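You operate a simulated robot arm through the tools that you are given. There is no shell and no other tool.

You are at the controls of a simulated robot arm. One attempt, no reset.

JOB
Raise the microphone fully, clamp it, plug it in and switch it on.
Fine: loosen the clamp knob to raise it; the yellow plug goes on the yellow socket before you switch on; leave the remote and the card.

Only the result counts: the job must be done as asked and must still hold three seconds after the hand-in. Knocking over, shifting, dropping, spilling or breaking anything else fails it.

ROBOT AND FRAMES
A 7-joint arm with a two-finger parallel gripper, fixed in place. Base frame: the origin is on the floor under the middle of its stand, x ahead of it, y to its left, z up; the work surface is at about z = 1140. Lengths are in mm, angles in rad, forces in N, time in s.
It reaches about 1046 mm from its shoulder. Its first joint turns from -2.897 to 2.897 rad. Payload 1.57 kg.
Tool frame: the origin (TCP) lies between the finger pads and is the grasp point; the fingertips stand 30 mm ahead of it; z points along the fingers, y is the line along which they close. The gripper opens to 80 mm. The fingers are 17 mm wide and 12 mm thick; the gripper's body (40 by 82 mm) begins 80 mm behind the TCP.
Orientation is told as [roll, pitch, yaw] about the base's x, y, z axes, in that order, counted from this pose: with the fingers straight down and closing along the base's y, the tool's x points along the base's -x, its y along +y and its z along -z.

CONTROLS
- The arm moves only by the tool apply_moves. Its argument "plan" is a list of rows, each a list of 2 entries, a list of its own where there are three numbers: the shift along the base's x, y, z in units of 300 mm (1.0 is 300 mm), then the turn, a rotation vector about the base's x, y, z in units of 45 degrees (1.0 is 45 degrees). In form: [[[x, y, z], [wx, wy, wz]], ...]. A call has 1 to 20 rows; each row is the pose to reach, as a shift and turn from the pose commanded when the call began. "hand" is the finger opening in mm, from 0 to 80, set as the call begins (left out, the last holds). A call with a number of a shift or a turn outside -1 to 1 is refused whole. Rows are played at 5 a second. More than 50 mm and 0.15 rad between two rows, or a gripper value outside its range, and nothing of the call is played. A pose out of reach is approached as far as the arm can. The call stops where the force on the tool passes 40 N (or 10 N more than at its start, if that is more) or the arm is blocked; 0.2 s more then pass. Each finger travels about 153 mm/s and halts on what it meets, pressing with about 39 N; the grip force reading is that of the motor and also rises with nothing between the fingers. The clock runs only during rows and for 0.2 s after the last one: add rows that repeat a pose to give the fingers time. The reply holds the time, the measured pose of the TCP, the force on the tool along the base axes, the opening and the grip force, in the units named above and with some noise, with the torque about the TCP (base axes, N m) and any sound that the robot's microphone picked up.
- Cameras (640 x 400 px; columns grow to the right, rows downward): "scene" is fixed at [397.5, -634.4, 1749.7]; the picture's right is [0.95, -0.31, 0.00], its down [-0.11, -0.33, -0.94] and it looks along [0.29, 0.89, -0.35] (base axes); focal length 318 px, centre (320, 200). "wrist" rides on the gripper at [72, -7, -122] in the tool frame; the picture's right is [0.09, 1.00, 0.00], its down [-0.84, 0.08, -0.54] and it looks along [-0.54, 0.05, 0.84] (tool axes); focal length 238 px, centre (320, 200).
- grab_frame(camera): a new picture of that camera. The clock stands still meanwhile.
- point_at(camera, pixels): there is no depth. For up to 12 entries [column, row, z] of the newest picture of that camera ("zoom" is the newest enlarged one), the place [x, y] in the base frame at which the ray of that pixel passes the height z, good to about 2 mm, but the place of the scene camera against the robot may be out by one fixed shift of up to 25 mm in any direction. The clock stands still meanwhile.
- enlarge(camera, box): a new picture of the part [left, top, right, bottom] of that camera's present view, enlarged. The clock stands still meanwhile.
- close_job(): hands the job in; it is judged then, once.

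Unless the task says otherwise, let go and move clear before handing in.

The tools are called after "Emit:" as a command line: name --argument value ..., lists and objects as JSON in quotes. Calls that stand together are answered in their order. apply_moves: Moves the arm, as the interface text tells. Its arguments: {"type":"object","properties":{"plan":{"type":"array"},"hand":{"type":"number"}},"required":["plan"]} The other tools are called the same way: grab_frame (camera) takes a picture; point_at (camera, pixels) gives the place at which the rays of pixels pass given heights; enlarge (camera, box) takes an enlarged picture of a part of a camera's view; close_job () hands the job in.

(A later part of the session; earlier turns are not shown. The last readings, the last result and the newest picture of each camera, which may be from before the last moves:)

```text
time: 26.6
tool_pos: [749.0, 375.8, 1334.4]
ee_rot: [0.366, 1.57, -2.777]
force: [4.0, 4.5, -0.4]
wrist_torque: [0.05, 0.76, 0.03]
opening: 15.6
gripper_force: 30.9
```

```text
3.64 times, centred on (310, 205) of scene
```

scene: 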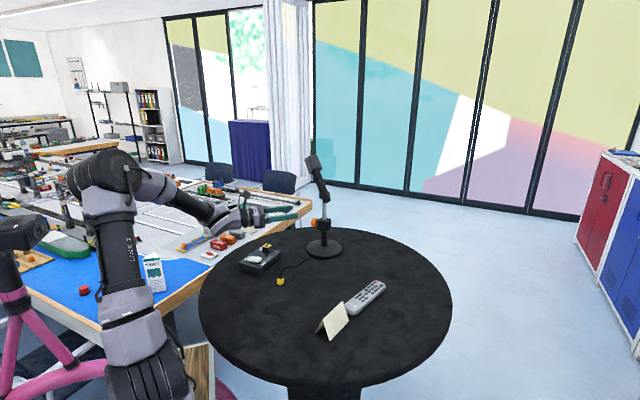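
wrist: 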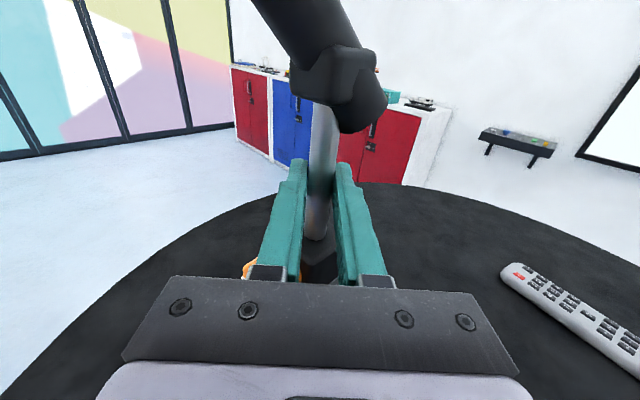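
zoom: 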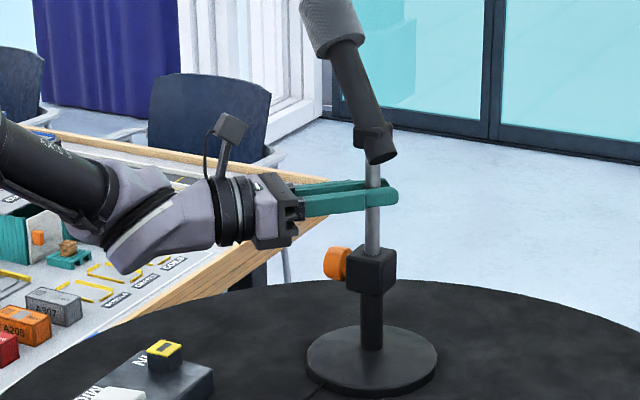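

The rod is still rising freely (vertical force ≈ 0). I'll continue in further steps.

Emit:
apply_moves --plan '[[[0, 0, 0.02], [0, 0, 0]], [[0, 0, 0.04], [0, 0, 0]], [[0, 0, 0.05], [0, 0, 0]], [[0, 0, 0.05], [0, 0, 0]]]'

Emit:
enlarge --camera "scene" --box '[270, 130, 350, 260]'

```text
time: 27.6
tool_pos: [747.5, 375.8, 1349.8]
ee_rot: [0.358, 1.568, -2.785]
force: [3.0, -2.3, -1.3]
wrist_torque: [-0.07, 0.34, -0.08]
opening: 15.7
gripper_force: 31.6
```

```text
3.08 times, centred on (310, 195) of scene
```

zoom: 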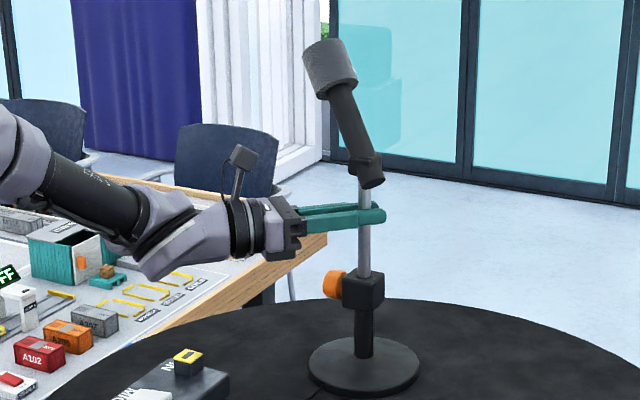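

Lifted about 45 mm so far with no stop felt; the base is still flat at (365,365) in the zoom. Continuing upward.

Emit:
apply_moves --plan '[[[0, 0, 0.017], [0, 0, 0]], [[0, 0, 0.034], [0, 0, 0]], [[0, 0, 0.05], [0, 0, 0]], [[0, 0, 0.05], [0, 0, 0]]]'

Emit:
enlarge --camera "scene" --box '[270, 130, 350, 260]'

```text
time: 28.6
tool_pos: [747.1, 374.8, 1364.4]
ee_rot: [0.422, 1.569, -2.722]
force: [2.1, 0.9, -1.9]
wrist_torque: [-0.01, 0.18, 0.01]
opening: 15.9
gripper_force: 31.6
```

```text
3.08 times, centred on (310, 195) of scene
```

zoom: 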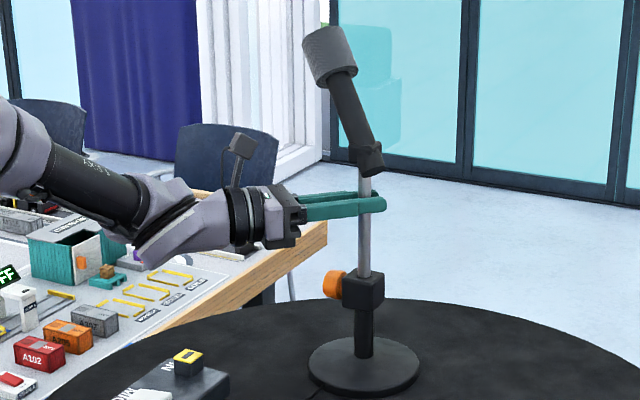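

Now 60 mm up with z-force −1.9 N, still sliding. Continue another 15 mm.

Emit:
apply_moves --plan '[[[0, 0, 0.017], [0, 0, 0]], [[0, 0, 0.034], [0, 0, 0]], [[0, 0, 0.05], [0, 0, 0]], [[0, 0, 0.05], [0, 0, 0]]]'

Emit:
enlarge --camera "scene" --box '[270, 130, 350, 260]'

```text
time: 29.6
tool_pos: [748.7, 374.0, 1378.9]
ee_rot: [0.609, 1.57, -2.533]
force: [6.9, 3.9, -1.7]
wrist_torque: [-0.02, 0.2, 0.0]
opening: 15.8
gripper_force: 31.9
```

```text
3.08 times, centred on (310, 195) of scene
```

zoom: 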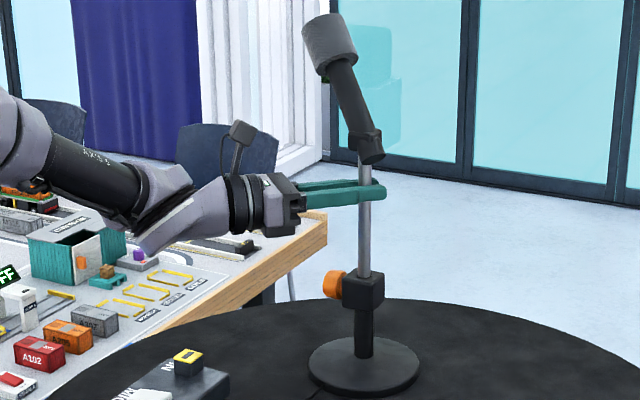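

75 mm up, vertical load still about −2 N, with a small +x side force that I'll relieve by 1 mm. Continuing.

Emit:
apply_moves --plan '[[[0.003, 0.001, 0.013], [0, 0, 0]], [[0.003, 0.001, 0.026], [0, 0, 0]], [[0.003, 0.001, 0.04], [0, 0, 0]], [[0.003, 0.001, 0.04], [0, 0, 0]]]'

Emit:
enlarge --camera "scene" --box '[270, 130, 350, 260]'

```text
time: 30.6
tool_pos: [748.3, 374.4, 1392.4]
ee_rot: [0.368, 1.569, -2.776]
force: [1.3, 0.1, -1.9]
wrist_torque: [0.03, 0.89, -0.02]
opening: 15.6
gripper_force: 31.3
```

```text
3.08 times, centred on (310, 195) of scene
```

zoom: 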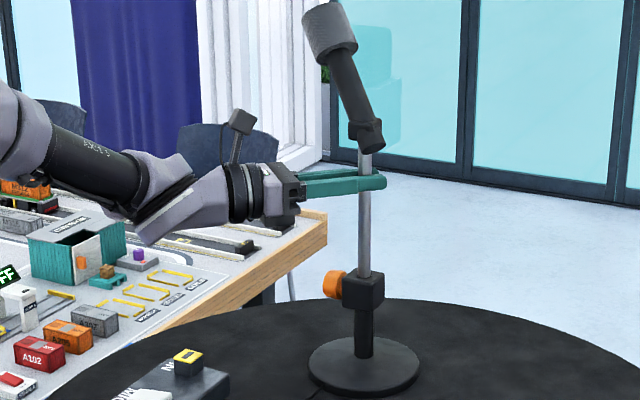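

88 mm up and still free. I'll go in smaller 9 mm increments now since the end of travel should be near.

Emit:
apply_moves --plan '[[[0, 0, 0.01], [0, 0, 0]], [[0, 0, 0.02], [0, 0, 0]], [[0, 0, 0.03], [0, 0, 0]], [[0, 0, 0.03], [0, 0, 0]]]'

Emit:
enlarge --camera "scene" --box '[270, 130, 350, 260]'

```text
time: 31.6
tool_pos: [747.7, 374.7, 1398.6]
ee_rot: [0.682, 1.569, -2.459]
force: [0.1, -0.7, -1.3]
wrist_torque: [0.01, 0.15, -0.02]
opening: 16.0
gripper_force: 30.8
```

```text
3.08 times, centred on (310, 195) of scene
```

zoom: 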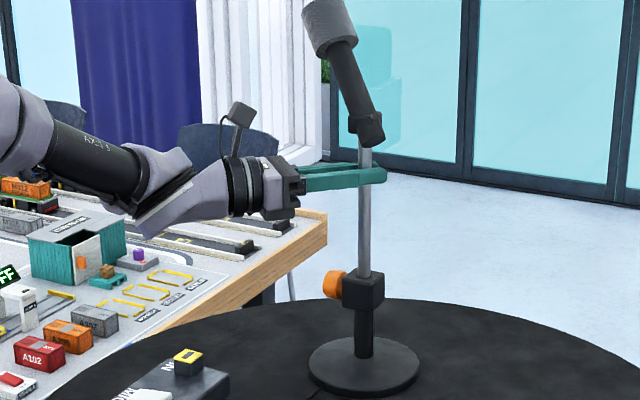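

Still no stop at z≈1399. Continue 9 mm.

Emit:
apply_moves --plan '[[[0, 0, 0.01], [0, 0, 0]], [[0, 0, 0.02], [0, 0, 0]], [[0, 0, 0.03], [0, 0, 0]], [[0, 0, 0.03], [0, 0, 0]]]'

Emit:
enlarge --camera "scene" --box '[270, 130, 350, 260]'

```text
time: 32.6
tool_pos: [747.8, 374.7, 1410.1]
ee_rot: [0.334, 1.569, -2.809]
force: [-4.0, -2.5, -1.2]
wrist_torque: [-0.02, 0.69, -0.06]
opening: 15.6
gripper_force: 31.9
```

```text
3.08 times, centred on (310, 195) of scene
```

zoom: 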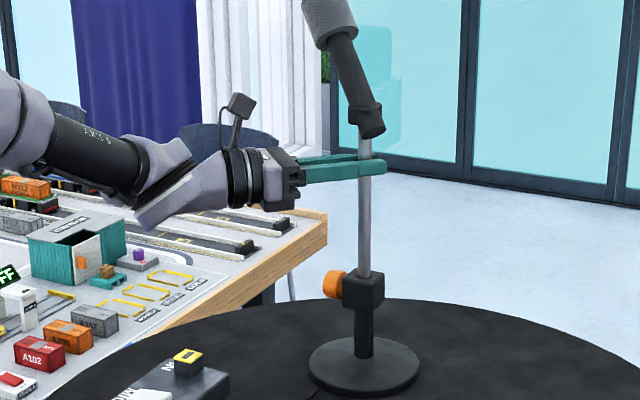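

About 105 mm up; block and base are unmoved in the picture. Continue another 9 mm.

Emit:
apply_moves --plan '[[[0, 0, 0.01], [0, 0, 0]], [[0, 0, 0.02], [0, 0, 0]], [[0, 0, 0.03], [0, 0, 0]], [[0, 0, 0.03], [0, 0, 0]]]'

Emit:
enlarge --camera "scene" --box '[270, 130, 350, 260]'

Emit:
grab_frame --camera "wrist"

```text
time: 33.6
tool_pos: [747.6, 373.8, 1418.3]
ee_rot: [0.808, 1.571, -2.332]
force: [-7.8, -1.8, -1.9]
wrist_torque: [-0.03, 0.23, -0.03]
opening: 15.5
gripper_force: 31.0
```

```text
3.08 times, centred on (310, 195) of scene
```

zoom: 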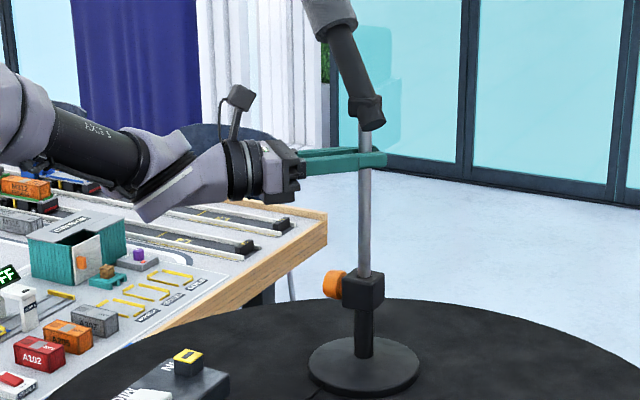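

```text
taken
```

wrist: 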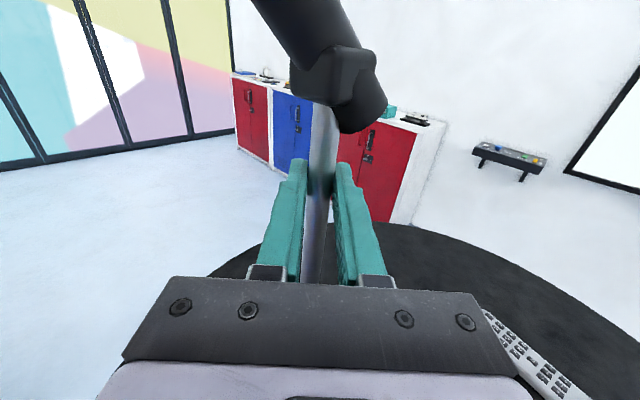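

113 mm up; no slip in the grip (clip still at (335,90) in the wrist view). I'll ease x by −1 mm and continue.

Emit:
apply_moves --plan '[[[-0.003, 0, 0.01], [0, 0, 0]], [[-0.003, 0, 0.02], [0, 0, 0]], [[-0.003, 0, 0.03], [0, 0, 0]], [[-0.003, 0, 0.03], [0, 0, 0]]]'

Emit:
enlarge --camera "scene" --box '[270, 130, 350, 260]'

```text
time: 34.6
tool_pos: [749.2, 375.1, 1426.2]
ee_rot: [0.59, 1.567, -2.552]
force: [-6.3, -1.6, -20.1]
wrist_torque: [0.06, 0.22, 0.02]
opening: 15.6
gripper_force: 32.2
```

```text
3.08 times, centred on (310, 195) of scene
```

zoom: 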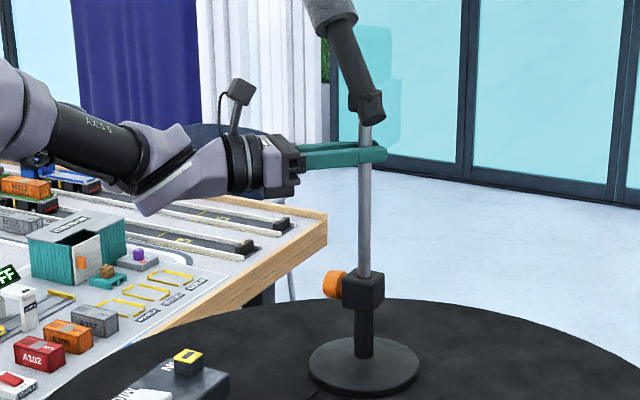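

The vertical force jumped to −20 N at z≈1426: the rod has reached its top stop after ~120 mm. I'll ease off by 1 mm to relieve the pull while staying at the stop.

Emit:
apply_moves --plan '[[[0, 0, -0.003], [0, 0, 0]], [[0, 0, -0.003], [0, 0, 0]]]'

Emit:
enlarge --camera "scene" --box '[290, 200, 360, 270]'

```text
time: 35.2
tool_pos: [748.4, 374.9, 1425.9]
ee_rot: [0.549, 1.567, -2.596]
force: [-3.5, 0.1, -20.2]
wrist_torque: [0.06, 0.49, 0.0]
opening: 15.7
gripper_force: 31.0
```

```text
5.71 times, centred on (325, 235) of scene
```

zoom: 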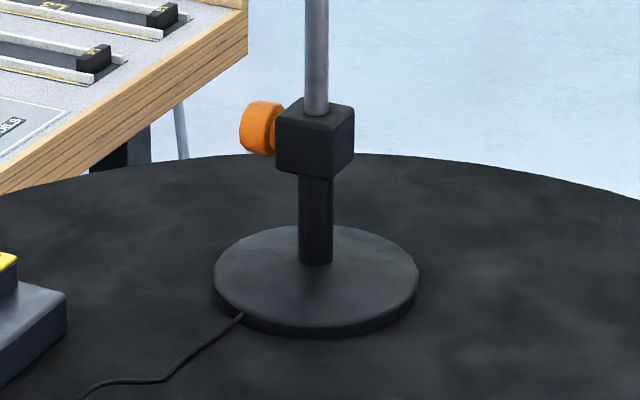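

Still −20 N after easing 1 mm, which suggests the whole stand's weight is hanging slightly off the table. I'll lower in 1 mm steps until the load drops.

Emit:
apply_moves --plan '[[[0, 0, -0.003], [0, 0, 0]], [[0, 0, -0.006], [0, 0, 0]], [[0, 0, -0.006], [0, 0, 0]]]'

Emit:
enlarge --camera "scene" --box '[290, 200, 360, 270]'

```text
time: 36.0
tool_pos: [747.5, 374.7, 1426.3]
ee_rot: [-1.403, 1.571, 1.741]
force: [0.3, -1.0, -5.0]
wrist_torque: [0.06, 0.43, 0.0]
opening: 15.8
gripper_force: 31.9
```

```text
5.71 times, centred on (325, 235) of scene
```

zoom: 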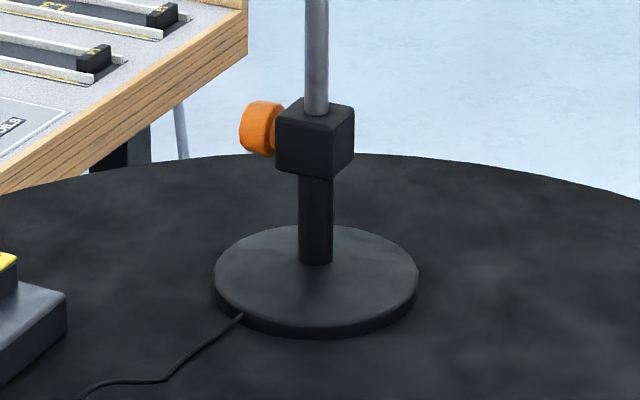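

Load is down to −5 N with the stand seated and the rod at its stop. I'll open the fingers only slightly so they stay beneath the clip as a catcher, and see if the mic stays up.

Emit:
apply_moves --plan '[[[0, 0, 0], [0, 0, 0]], [[0, 0, 0], [0, 0, 0]]]' --hand 24

Emit:
grab_frame --camera "wrist"

Emit:
enlarge --camera "scene" --box '[270, 110, 370, 260]'

```text
time: 36.6
tool_pos: [748.1, 374.0, 1425.3]
ee_rot: [0.472, 1.569, -2.668]
force: [0.3, 0.2, -0.4]
wrist_torque: [-0.04, -0.01, 0.0]
opening: 24.0
gripper_force: 0.1
```

```text
taken
```

wrist: 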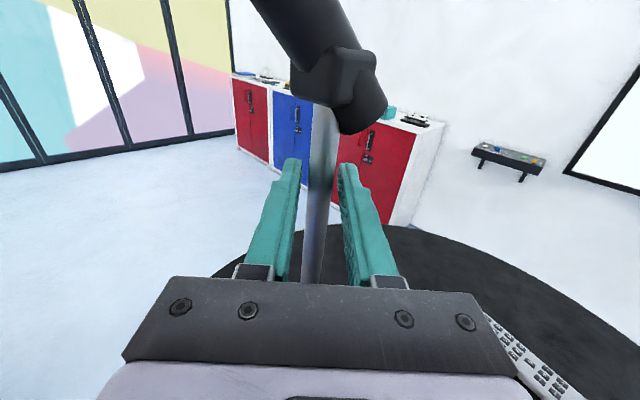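

```text
2.67 times, centred on (320, 185) of scene
```

zoom: 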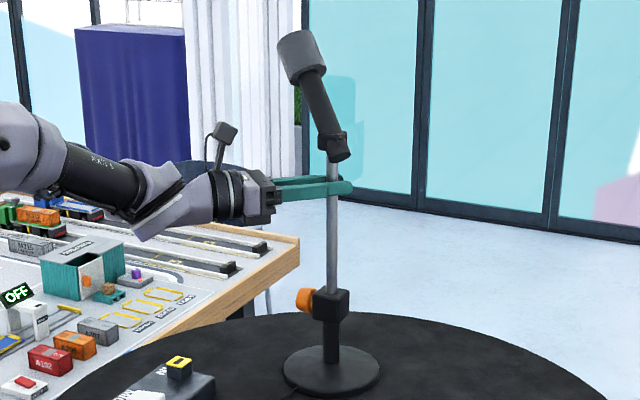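

The mic stayed up (clip still at (338,90)). I'll wait a second longer with the fingers as catchers to check for slow creep.

Emit:
apply_moves --plan '[[[0, 0, 0], [0, 0, 0]], [[0, 0, 0], [0, 0, 0]], [[0, 0, 0], [0, 0, 0]], [[0, 0, 0], [0, 0, 0]], [[0, 0, 0], [0, 0, 0]], [[0, 0, 0], [0, 0, 0]], [[0, 0, 0], [0, 0, 0]], [[0, 0, 0], [0, 0, 0]]]'

Emit:
grab_frame --camera "wrist"

Emit:
enlarge --camera "scene" --box '[270, 110, 370, 260]'

```text
time: 38.4
tool_pos: [747.4, 375.2, 1425.0]
ee_rot: [0.54, 1.569, -2.605]
force: [0.0, 0.4, -0.2]
wrist_torque: [0.01, -0.02, 0.01]
opening: 24.1
gripper_force: 0.1
```

```text
taken
```

wrist: 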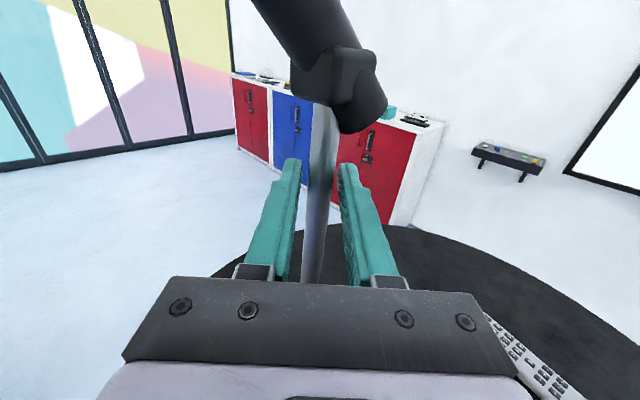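

```text
2.67 times, centred on (320, 185) of scene
```

zoom: 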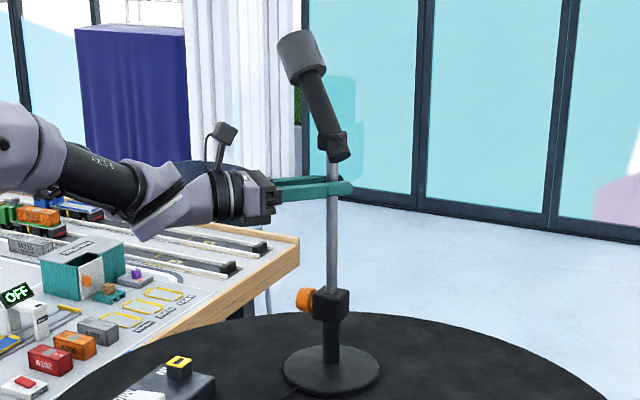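

No creep at all, so friction holds the raised mic. I'll open, back straight out, and retrace the path to the knob standoff.

Emit:
apply_moves --plan '[[[0, 0, 0], [0, 0, 0]], [[-0.05, 0, 0], [0, 0, 0]], [[-0.15, 0, 0], [0, 0, 0]], [[-0.29, 0, 0], [0, 0, 0]], [[-0.43, 0, 0], [0, 0, 0]], [[-0.45, 0, -0.12], [0, 0, 0]], [[-0.45, 0, -0.25], [0, 0, 0]], [[-0.45, 0, -0.34], [0, 0, 0]], [[-0.45, 0, -0.34], [0, 0, 0]]]' --hand 66

Emit:
apply_moves --plan '[[[0.0, 0.05, 0], [0, 0, -0.16]], [[0.0, 0.1, 0], [0, 0, -0.33]], [[0.0, 0.15, 0], [0, 0, -0.5]], [[-0.01, 0.2, 0], [0, 0, -0.67]], [[-0.02, 0.26, 0], [0, 0, -0.84]], [[-0.0, 0.32, 0], [0, 0, -1.0]], [[0.0, 0.32, 0], [0, 0, -1.0]]]'

Emit:
grab_frame --camera "wrist"

Emit:
grab_frame --camera "scene"

```text
time: 40.4
tool_pos: [611.9, 373.6, 1323.3]
ee_rot: [0.508, 1.571, -2.636]
force: [-0.1, 1.0, 0.4]
wrist_torque: [0.0, 0.04, -0.02]
opening: 66.2
gripper_force: 0.0
```

```text
time: 42.0
tool_pos: [612.9, 473.0, 1323.0]
ee_rot: [0.5, 1.569, 2.854]
force: [-0.4, -0.2, -0.3]
wrist_torque: [-0.02, 0.02, 0.0]
opening: 66.0
gripper_force: 0.0
```

```text
taken
```

wrist: 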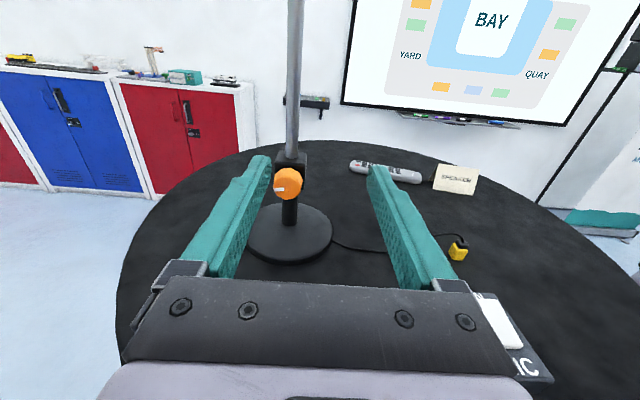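

```text
taken
```

scene: 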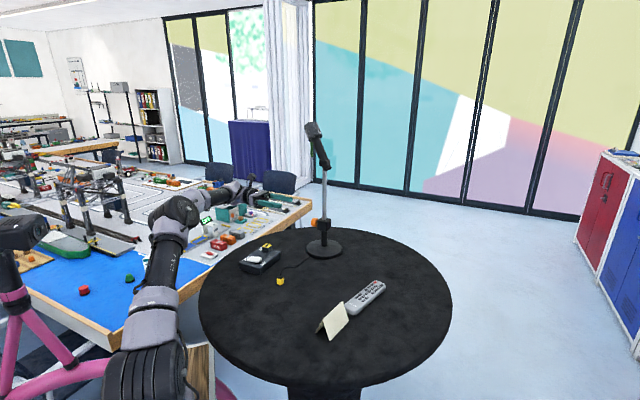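

The mic stays raised in the scene view and the knob is at (288,184) in the wrist view. I'll return to the knob axis standoff at the same hand roll as I released it.

Emit:
apply_moves --plan '[[[0.03, 0.02, -0.08], [0.118, -0.118, 0]], [[0.07, 0.03, -0.17], [0.236, -0.236, 0]], [[0.117, 0.037, -0.247], [0.236, -0.236, 0]], [[0.117, 0.037, -0.247], [0.236, -0.236, 0]]]'

Emit:
grab_frame --camera "wrist"

Emit:
enlarge --camera "wrist" --box '[270, 85, 370, 185]'

```text
time: 43.0
tool_pos: [648.7, 483.5, 1249.4]
ee_rot: [-1.566, 1.308, 0.79]
force: [-0.1, 0.5, -0.2]
wrist_torque: [0.01, -0.02, -0.02]
opening: 66.1
gripper_force: 0.1
```

```text
taken
```

wrist: 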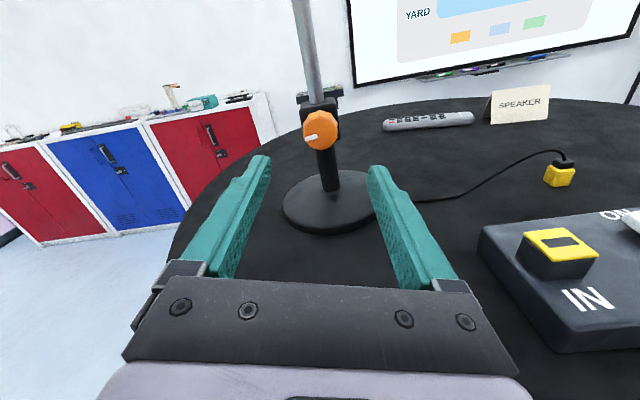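

```text
4.00 times, centred on (320, 135) of wrist
```

zoom: 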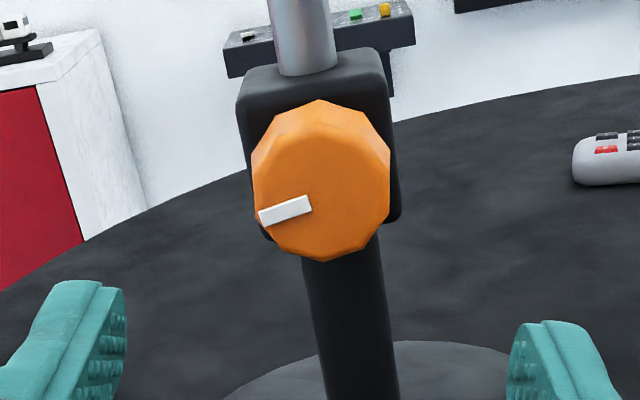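

The knob face centre at about (320,133) lies right on the tool axis. I'll advance to the former grip position, then close.

Emit:
apply_moves --plan '[[[0.08, -0.08, 0], [0, 0, 0]], [[0.15, -0.15, 0], [0, 0, 0]], [[0.2, -0.2, 0], [0, 0, 0]], [[0.232, -0.231, 0], [0, 0, 0]], [[0.232, -0.231, 0], [0, 0, 0]]]'

Emit:
enlarge --camera "wrist" --box '[250, 110, 390, 220]'

Emit:
enlarge --camera "scene" --box '[290, 195, 340, 245]'

```text
time: 44.2
tool_pos: [718.2, 412.6, 1250.1]
ee_rot: [-1.564, 1.309, 0.79]
force: [-0.4, 0.1, 0.1]
wrist_torque: [-0.02, 0.01, -0.03]
opening: 66.3
gripper_force: 0.2
```

```text
3.64 times, centred on (320, 165) of wrist
```

zoom: 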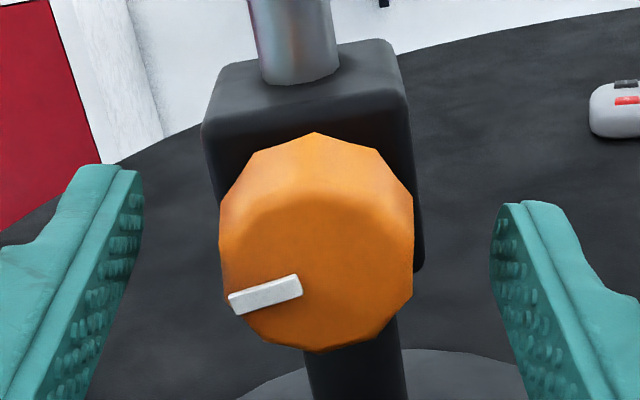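

```text
8.00 times, centred on (315, 220) of scene
```

zoom: 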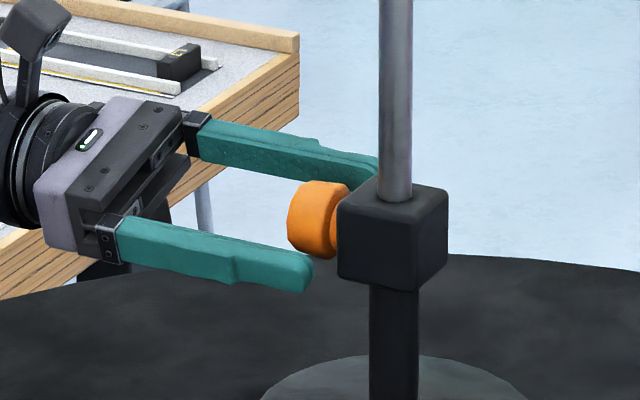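

The knob appears slightly left and low relative to the earlier grip view (centre ≈(316,245) vs (322,232) in zoom). I'll correct by about 2 mm and close.

Emit:
apply_moves --plan '[[[-0.001, 0.006, -0.004], [0, 0, 0]], [[-0.001, 0.006, -0.004], [0, 0, 0]]]'

Emit:
apply_moves --plan '[[[0, 0, 0], [0, 0, 0]], [[0, 0, 0], [0, 0, 0]], [[0, 0, 0], [0, 0, 0]]]' --hand 0

Emit:
enlarge --camera "wrist" --box '[250, 110, 390, 220]'

```text
time: 44.8
tool_pos: [717.7, 414.6, 1248.6]
ee_rot: [-1.566, 1.308, 0.792]
force: [-0.6, 0.0, -0.2]
wrist_torque: [-0.02, 0.01, 0.0]
opening: 65.9
gripper_force: 0.1
```

```text
time: 45.6
tool_pos: [717.5, 415.7, 1248.5]
ee_rot: [-1.563, 1.31, 0.789]
force: [-4.7, -4.5, -2.9]
wrist_torque: [-0.03, -0.06, 0.4]
opening: 35.3
gripper_force: 42.7
```

```text
3.64 times, centred on (320, 165) of wrist
```

zoom: 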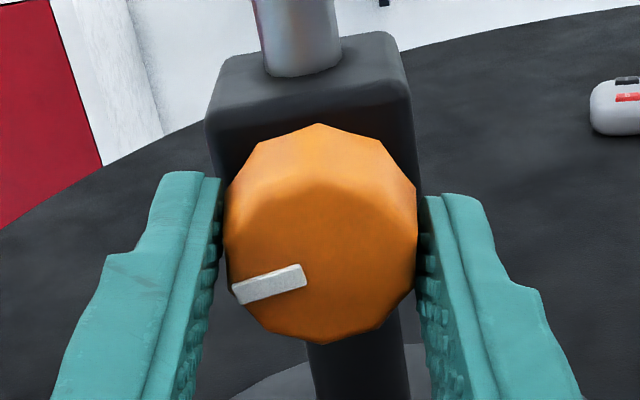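

Gripped with modest side forces. I'll tighten 45° clockwise, gradually retracing the small position drift from loosening.

Emit:
apply_moves --plan '[[[-0.002, -0.002, -0.001], [0, 0, 0]], [[-0.002, -0.002, -0.001], [0.118, -0.118, 0]], [[-0.002, -0.002, 0], [0.236, -0.236, 0]], [[-0.002, -0.002, 0.001], [0.354, -0.354, 0]], [[-0.002, -0.002, 0.002], [0.471, -0.471, 0]], [[-0.002, -0.002, 0.002], [0.589, -0.589, 0]], [[-0.002, -0.002, 0.002], [0.707, -0.707, 0]], [[-0.002, -0.002, 0.002], [0.707, -0.707, 0]]]'

Emit:
enlarge --camera "wrist" --box '[250, 110, 390, 220]'

```text
time: 47.4
tool_pos: [717.7, 415.0, 1247.7]
ee_rot: [-1.572, 0.524, 0.786]
force: [16.1, 16.5, 12.7]
wrist_torque: [0.18, 0.2, 0.3]
opening: 35.5
gripper_force: 42.3
```

```text
3.64 times, centred on (320, 165) of wrist
```

zoom: 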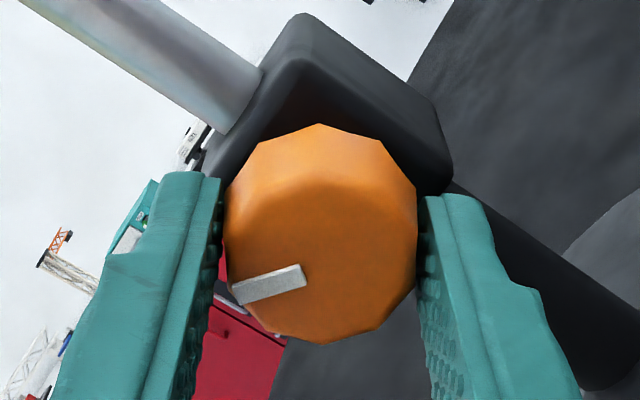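

Side force has built to about 26 N pushing the tool toward (+x,+y,+z), so the grip is slightly eccentric. I'll shift with it to relieve the stand.

Emit:
apply_moves --plan '[[[0.002, 0.002, 0.002], [0, 0, 0]], [[0.004, 0.004, 0.003], [0, 0, 0]], [[0.004, 0.004, 0.003], [0, 0, 0]]]'

Emit:
enlarge --camera "scene" --box '[280, 120, 360, 260]'

```text
time: 48.2
tool_pos: [718.2, 415.4, 1250.7]
ee_rot: [-1.57, 0.523, 0.785]
force: [-0.8, 3.7, 5.0]
wrist_torque: [-0.67, -0.7, 0.0]
opening: 35.4
gripper_force: 42.6
```

```text
2.86 times, centred on (320, 190) of scene
```

zoom: 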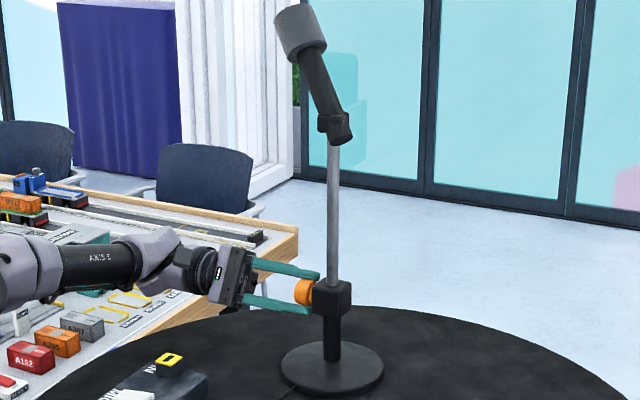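

Force is back to about 6 N and the mic remains up. Continue tightening by another 30°.

Emit:
apply_moves --plan '[[[0, 0, 0.001], [0.118, -0.118, 0]], [[0, 0.001, 0.002], [0.236, -0.236, 0]], [[0, 0.001, 0.003], [0.354, -0.354, 0]], [[0, 0.001, 0.003], [0.471, -0.471, 0]], [[0, 0.001, 0.003], [0.471, -0.471, 0]]]'

Emit:
enlarge --camera "wrist" --box '[250, 110, 390, 220]'

```text
time: 49.4
tool_pos: [717.7, 414.7, 1249.7]
ee_rot: [-1.57, 0.0, 0.785]
force: [0.3, 1.4, -5.2]
wrist_torque: [-0.07, -0.09, -0.34]
opening: 35.7
gripper_force: 42.1
```

```text
3.64 times, centred on (320, 165) of wrist
```

zoom: 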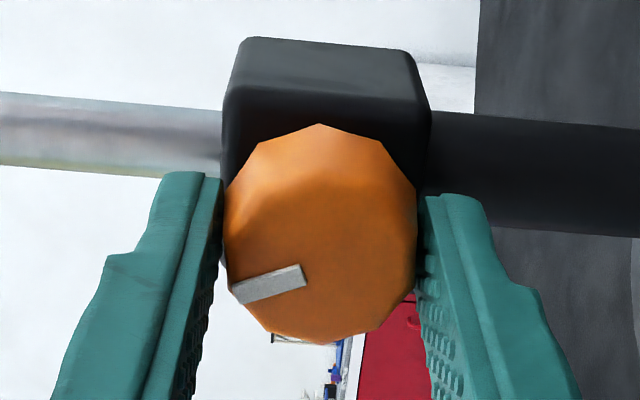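

Low forces and no slip (mark at (270,283) in the zoom, fixed to the gripper). Continue 30° to the original clamped angle.

Emit:
apply_moves --plan '[[[0, 0, -0.001], [0.118, -0.118, 0]], [[0, 0, -0.001], [0.236, -0.236, 0]], [[0, 0, -0.001], [0.354, -0.354, 0]], [[0, 0, -0.001], [0.471, -0.471, 0]], [[0, 0, -0.001], [0.471, -0.471, 0]]]'

Emit:
enlarge --camera "wrist" --box '[250, 110, 390, 220]'

```text
time: 50.6
tool_pos: [717.8, 416.2, 1251.0]
ee_rot: [-1.573, -0.524, 0.789]
force: [0.5, 0.4, 8.0]
wrist_torque: [-0.28, 0.5, 0.5]
opening: 35.7
gripper_force: 42.5
```

```text
3.64 times, centred on (320, 165) of wrist
```

zoom: 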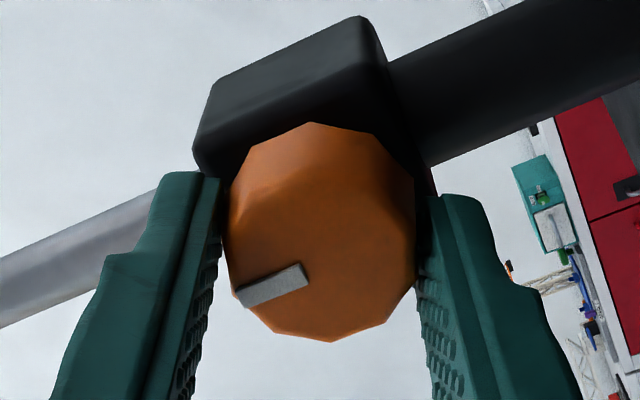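

The mark is again parallel to the rod (the original clamped position) and axial torque shows about 0.55 N·m of resistance. I'll nudge another 6° to be sure it's tight.

Emit:
apply_moves --plan '[[[0, 0, 0.001], [0.047, -0.047, 0]], [[0, 0, 0.002], [0.094, -0.094, 0]], [[0, 0, 0.002], [0.094, -0.094, 0]]]'

Emit:
enlarge --camera "wrist" --box '[250, 110, 390, 220]'

Emit:
enlarge --camera "scene" --box '[280, 120, 360, 260]'

```text
time: 51.4
tool_pos: [719.4, 415.7, 1251.6]
ee_rot: [-1.574, -0.629, 0.787]
force: [-0.9, 0.4, 8.5]
wrist_torque: [-0.4, 0.13, -0.63]
opening: 35.3
gripper_force: 42.4
```

```text
3.64 times, centred on (320, 165) of wrist
```

zoom: 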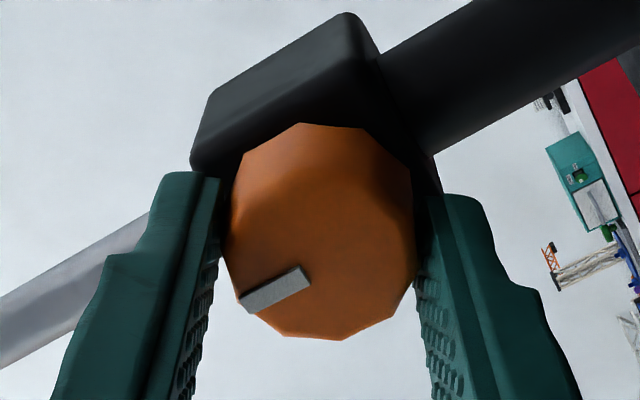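

```text
2.86 times, centred on (320, 190) of scene
```

zoom: 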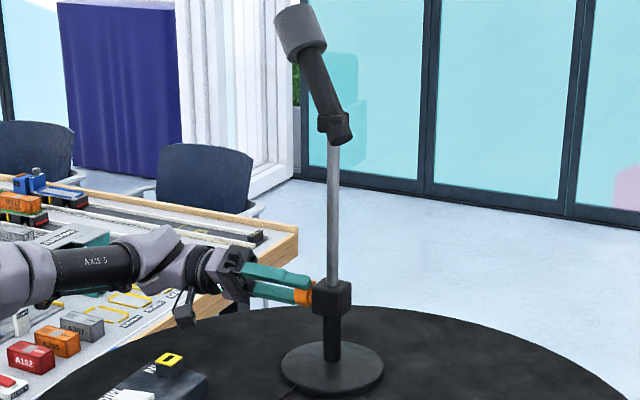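

The extra 6° only slipped the fingers around the knob (mark turned relative to the gripper), so the knob is at its tight stop. I'll release, back away along the axis and begin rotating upright for the plug.

Emit:
apply_moves --plan '[[[0, 0, 0], [0, 0, 0]], [[0, 0, 0], [0, 0, 0]], [[-0.05, 0.05, 0], [0, 0, 0]], [[-0.13, 0.13, 0], [0, 0, 0]], [[-0.23, 0.23, 0], [0, 0, 0]], [[-0.32, 0.32, 0.02], [0, 0, 0]], [[-0.33, 0.33, 0.03], [0, 0, 0]]]' --hand 70

Emit:
apply_moves --plan '[[[-0.05, 0, 0.08], [-0.118, 0.118, 0]], [[-0.1, -0.02, 0.18], [-0.236, 0.236, 0]], [[-0.15, -0.05, 0.28], [-0.354, 0.354, 0]], [[-0.2, -0.08, 0.38], [-0.471, 0.471, 0]], [[-0.22, -0.1, 0.45], [-0.566, 0.566, 0]], [[-0.22, -0.1, 0.45], [-0.566, 0.566, 0]]]'

Emit:
grab_frame --camera "wrist"

Emit:
grab_frame --camera "scene"

```text
time: 53.0
tool_pos: [618.8, 512.9, 1260.3]
ee_rot: [-1.571, -0.627, 0.788]
force: [0.0, -0.2, -0.1]
wrist_torque: [-0.07, 0.05, -0.01]
opening: 70.0
gripper_force: 0.0
```

```text
time: 54.4
tool_pos: [553.2, 482.2, 1394.8]
ee_rot: [-1.569, 0.004, 0.787]
force: [-0.1, -0.5, 0.3]
wrist_torque: [-0.04, 0.0, -0.02]
opening: 70.3
gripper_force: 0.1
```

```text
taken
```

wrist: 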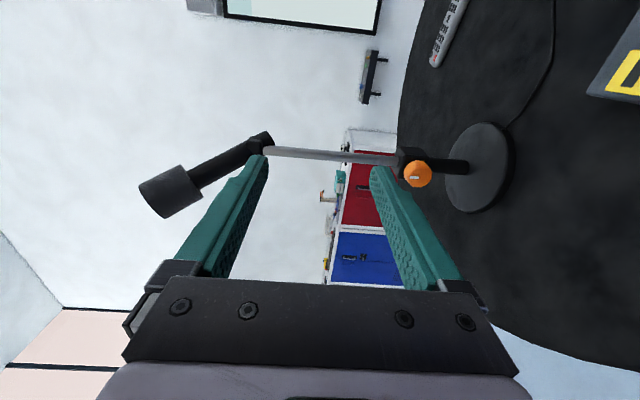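

```text
taken
```

scene: 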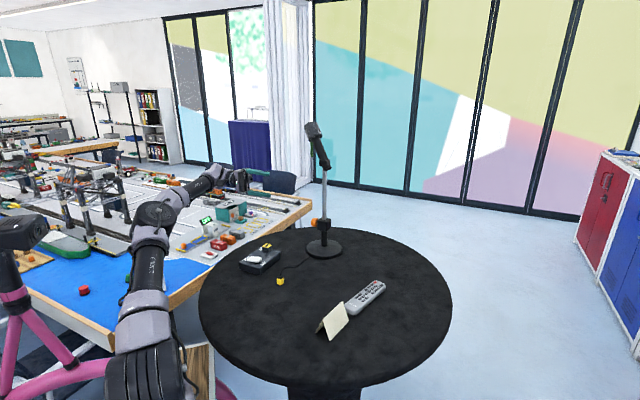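

The mic remains raised and the knob mark is back in its clamped orientation. Now I'll tilt the hand back to pointing down over the table in two stages.

Emit:
apply_moves --plan '[[[-0.03, -0.05, 0.02], [0.118, 0.118, 0]], [[-0.06, -0.1, 0.04], [0.236, 0.236, 0]], [[-0.09, -0.16, 0.06], [0.354, 0.354, 0]], [[-0.12, -0.22, 0.08], [0.471, 0.471, 0]], [[-0.15, -0.28, 0.1], [0.589, 0.589, 0]], [[-0.18, -0.34, 0.1], [0.707, 0.707, 0]], [[-0.18, -0.34, 0.1], [0.707, 0.707, 0]]]'

Emit:
apply_moves --plan '[[[0.0, -0.06, 0], [0.118, 0.118, 0]], [[0.0, -0.12, 0], [0.236, 0.236, 0]], [[0.01, -0.18, 0], [0.354, 0.354, 0]], [[0.02, -0.24, -0.02], [0.471, 0.471, 0]], [[0.03, -0.3, -0.04], [0.589, 0.589, 0]], [[0.04, -0.36, -0.06], [0.707, 0.707, 0]], [[0.04, -0.36, -0.06], [0.707, 0.707, 0]]]'

Emit:
grab_frame --camera "wrist"

Emit:
grab_frame --camera "scene"

```text
time: 56.0
tool_pos: [499.1, 382.9, 1422.7]
ee_rot: [-0.783, 0.0, 0.787]
force: [0.1, 0.4, 0.4]
wrist_torque: [-0.03, -0.01, 0.01]
opening: 70.1
gripper_force: 0.2
```

```text
time: 57.6
tool_pos: [511.5, 273.3, 1405.2]
ee_rot: [0.002, -0.002, 0.786]
force: [-0.5, -0.2, -0.3]
wrist_torque: [-0.03, -0.01, -0.02]
opening: 69.8
gripper_force: 0.0
```

```text
taken
```

wrist: 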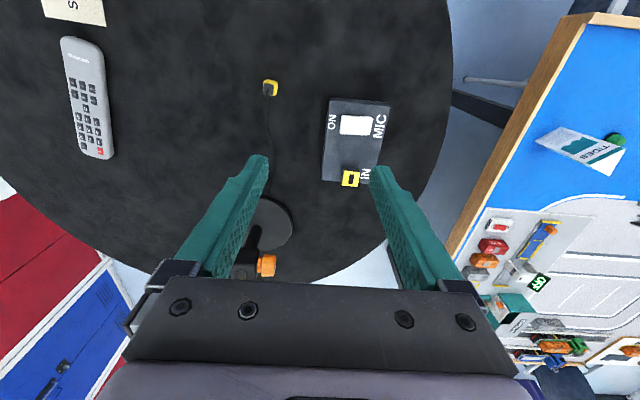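

```text
taken
```

scene: 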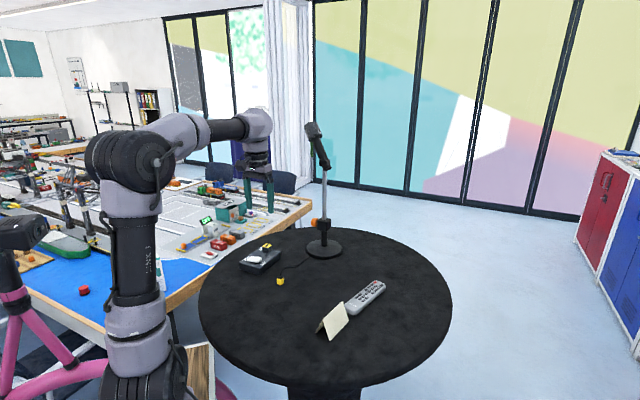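

I have a clear overhead view: plug at (270,88), socket at (350,178), white rocker at (356,125). I'll enlarge both and query positions.

Emit:
enlarge --camera "wrist" --box '[245, 65, 295, 110]'

Emit:
enlarge --camera "wrist" --box '[300, 80, 410, 200]'

Emit:
point_at --camera "wrist" --pixels '[[270, 88, 1145], [270, 88, 1160], [350, 178, 1190], [356, 125, 1178], [329, 99, 1170], [391, 103, 1170], [321, 179, 1170]]'

```text
8.89 times, centred on (270, 88) of wrist
```

zoom: 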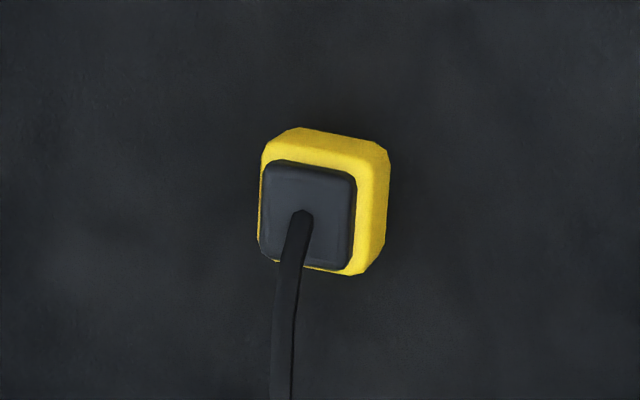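

```text
3.33 times, centred on (355, 140) of wrist
```

zoom: 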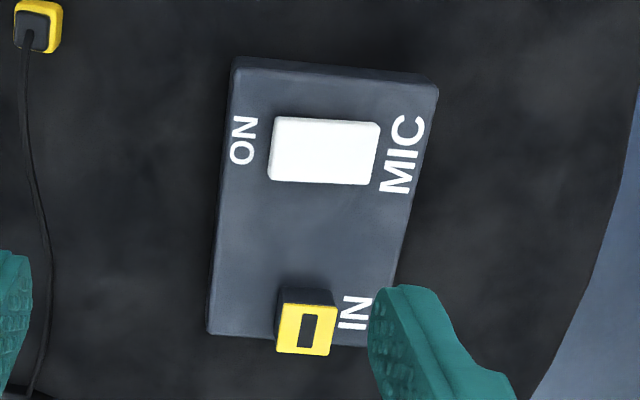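

```text
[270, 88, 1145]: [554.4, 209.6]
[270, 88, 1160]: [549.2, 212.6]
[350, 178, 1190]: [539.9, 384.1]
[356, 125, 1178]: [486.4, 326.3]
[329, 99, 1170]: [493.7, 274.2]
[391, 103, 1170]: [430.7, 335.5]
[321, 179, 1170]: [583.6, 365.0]
```

The box edges come out at exactly 45° in the base frame, matching the hand's present yaw, with the socket top near (540,384). The plug is near (551,211); I'll move closer to view it for its yaw and height.

Emit:
apply_moves --plan '[[[-0.02, -0.08, -0.08], [0, 0, 0]], [[-0.04, -0.16, -0.17], [0, 0, 0]], [[-0.06, -0.24, -0.25], [0, 0, 0]], [[-0.08, -0.32, -0.33], [0, 0, 0]], [[-0.095, -0.4, -0.417], [0, 0, 0]], [[-0.095, -0.4, -0.417], [0, 0, 0]]]'

Emit:
grab_frame --camera "wrist"

Emit:
enlarge --camera "wrist" --box '[280, 150, 380, 250]'

```text
time: 59.0
tool_pos: [480.7, 153.4, 1282.6]
ee_rot: [0.0, -0.002, 0.786]
force: [0.9, 0.0, 0.1]
wrist_torque: [-0.02, 0.01, 0.04]
opening: 70.3
gripper_force: 0.0
```

```text
taken
```

wrist: 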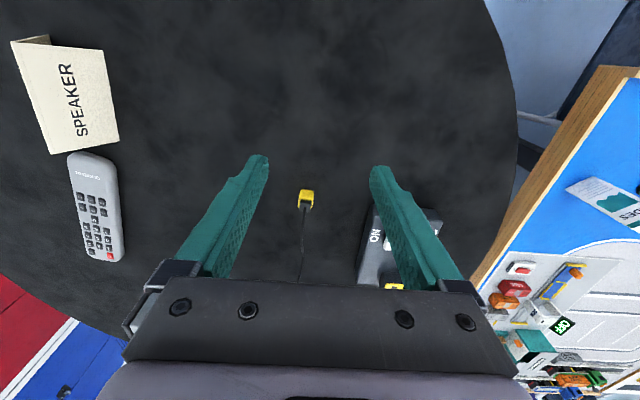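

```text
4.00 times, centred on (330, 200) of wrist
```

zoom: 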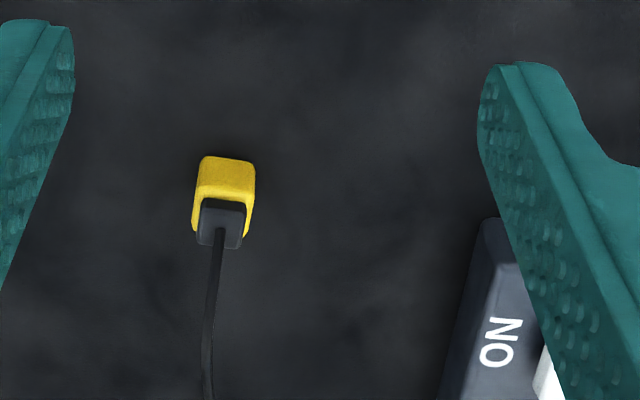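

The plug is a ~16.5 mm yellow block with a narrower black cap, cable leaving from the cap's top toward the stand. I'll query corner positions to get its yaw and centre.

Emit:
enlarge --camera "wrist" --box '[285, 180, 325, 220]'

Emit:
enlarge --camera "scene" --box '[265, 265, 297, 291]'

```text
10.00 times, centred on (305, 200) of wrist
```

zoom: 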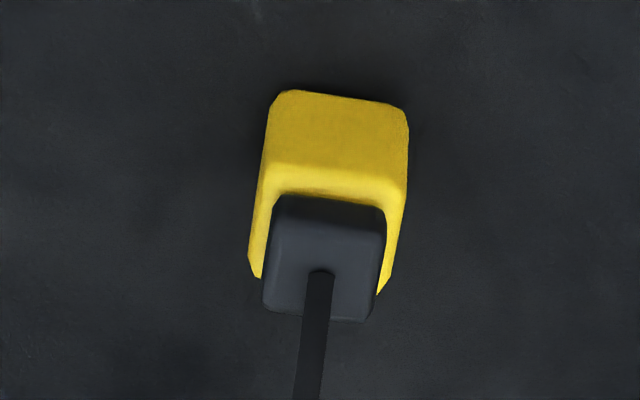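

```text
15.38 times, centred on (281, 278) of scene
```

zoom: 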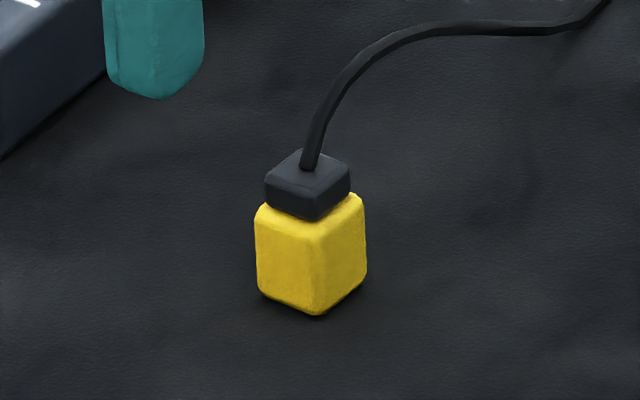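

Both the lower and upper near edges agree: plug centre ≈ (552.7,211.5), yellow top z≈1159, yaw about 3.5° less than the hand. I'll go above it with that yaw and verify alignment.

Emit:
apply_moves --plan '[[[0.08, 0.065, -0.04], [0, 0, -0.078]], [[0.16, 0.13, -0.08], [0, 0, -0.078]], [[0.24, 0.194, -0.142], [0, 0, -0.078]], [[0.24, 0.194, -0.142], [0, 0, -0.078]]]' --hand 60

Emit:
grab_frame --camera "wrist"

Emit:
enlarge --camera "wrist" --box '[285, 110, 355, 180]'

```text
time: 60.0
tool_pos: [552.5, 213.5, 1240.3]
ee_rot: [0.001, -0.002, 0.726]
force: [0.3, -0.3, 0.2]
wrist_torque: [-0.02, -0.01, 0.02]
opening: 59.9
gripper_force: 0.1
```

```text
taken
```

wrist: 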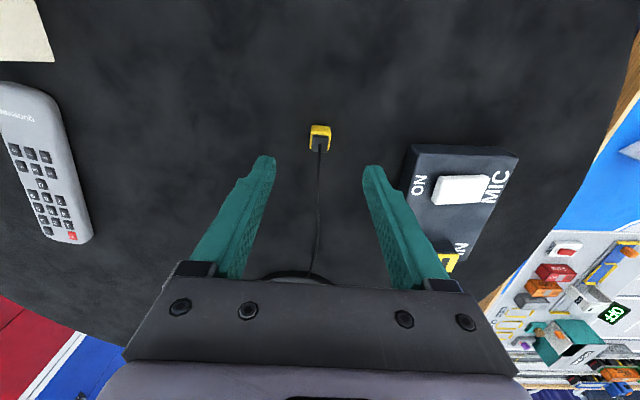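

```text
5.71 times, centred on (320, 145) of wrist
```

zoom: 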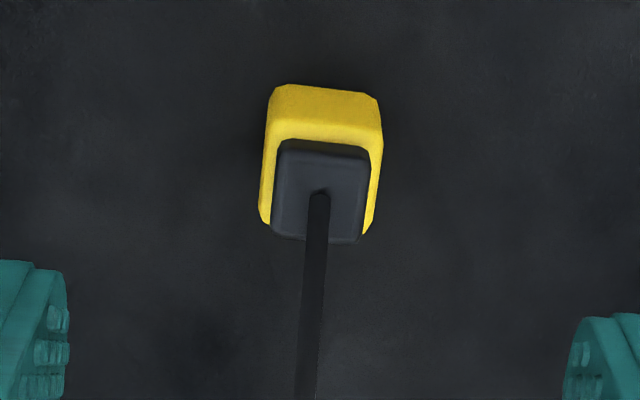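

Alignment is within about 1° and 3 mm. I'll apply a small correction and descend so the pads cover the upper half of the yellow block.

Emit:
apply_moves --plan '[[[-0.0043, -0.0077, -0.06], [0, 0, 0]], [[-0.0043, -0.0077, -0.12], [0, 0, 0]], [[-0.0043, -0.0077, -0.17], [0, 0, 0]], [[-0.0043, -0.0077, -0.204], [0, 0, 0]], [[-0.0043, -0.0077, -0.204], [0, 0, 0]]]'

Emit:
grab_frame --camera "wrist"

Emit:
enlarge --camera "scene" --box '[255, 245, 305, 295]'

```text
time: 61.2
tool_pos: [552.4, 211.6, 1176.7]
ee_rot: [0.0, -0.001, 0.726]
force: [0.3, -0.7, 0.7]
wrist_torque: [-0.01, -0.01, -0.01]
opening: 59.9
gripper_force: 0.1
```

```text
taken
```

wrist: 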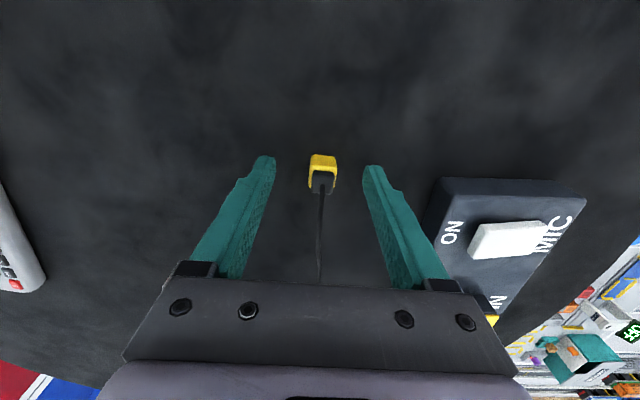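

```text
8.00 times, centred on (280, 270) of scene
```

zoom: 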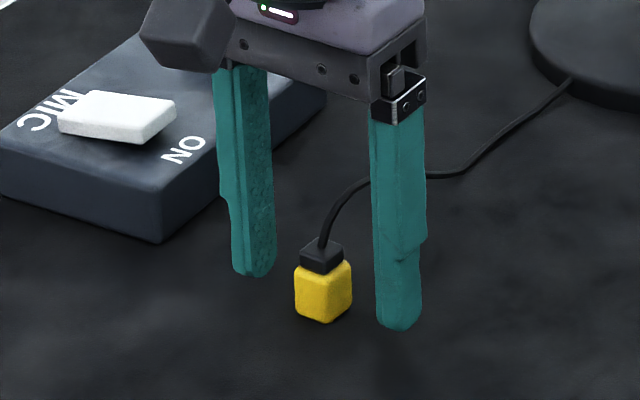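

The fingertips straddle the yellow block at about 7 mm above the table. I'll shift 1 mm to centre and close.

Emit:
apply_moves --plan '[[[-0.003, 0.003, 0.003], [0, 0, 0]], [[-0.003, 0.003, 0.003], [0, 0, 0]]]'

Emit:
apply_moves --plan '[[[0, 0, 0], [0, 0, 0]], [[0, 0, 0], [0, 0, 0]], [[0, 0, 0], [0, 0, 0]]]' --hand 0

Emit:
enlarge --camera "wrist" --box '[270, 130, 370, 230]'

Emit:
enlarge --camera "scene" --box '[255, 245, 305, 295]'

```text
time: 61.8
tool_pos: [551.0, 211.1, 1178.5]
ee_rot: [0.0, -0.001, 0.725]
force: [-0.6, 0.1, -0.7]
wrist_torque: [0.01, -0.02, -0.01]
opening: 59.9
gripper_force: 0.0
```

```text
time: 62.6
tool_pos: [551.1, 211.5, 1178.9]
ee_rot: [0.002, -0.001, 0.725]
force: [-0.2, -0.1, 0.2]
wrist_torque: [0.01, 0.02, -0.01]
opening: 17.0
gripper_force: 32.2
```

```text
4.00 times, centred on (320, 180) of wrist
```

zoom: 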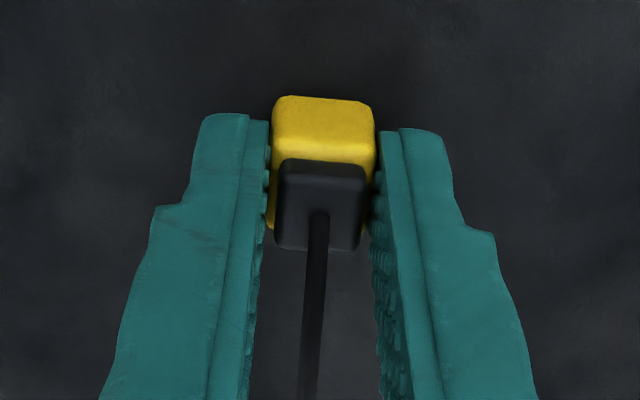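

```text
8.00 times, centred on (280, 270) of scene
```

zoom: 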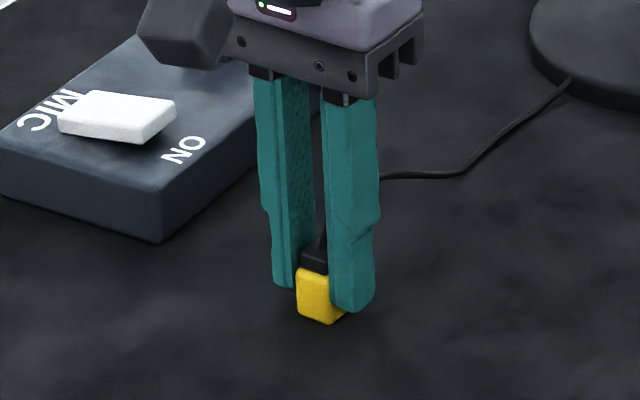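

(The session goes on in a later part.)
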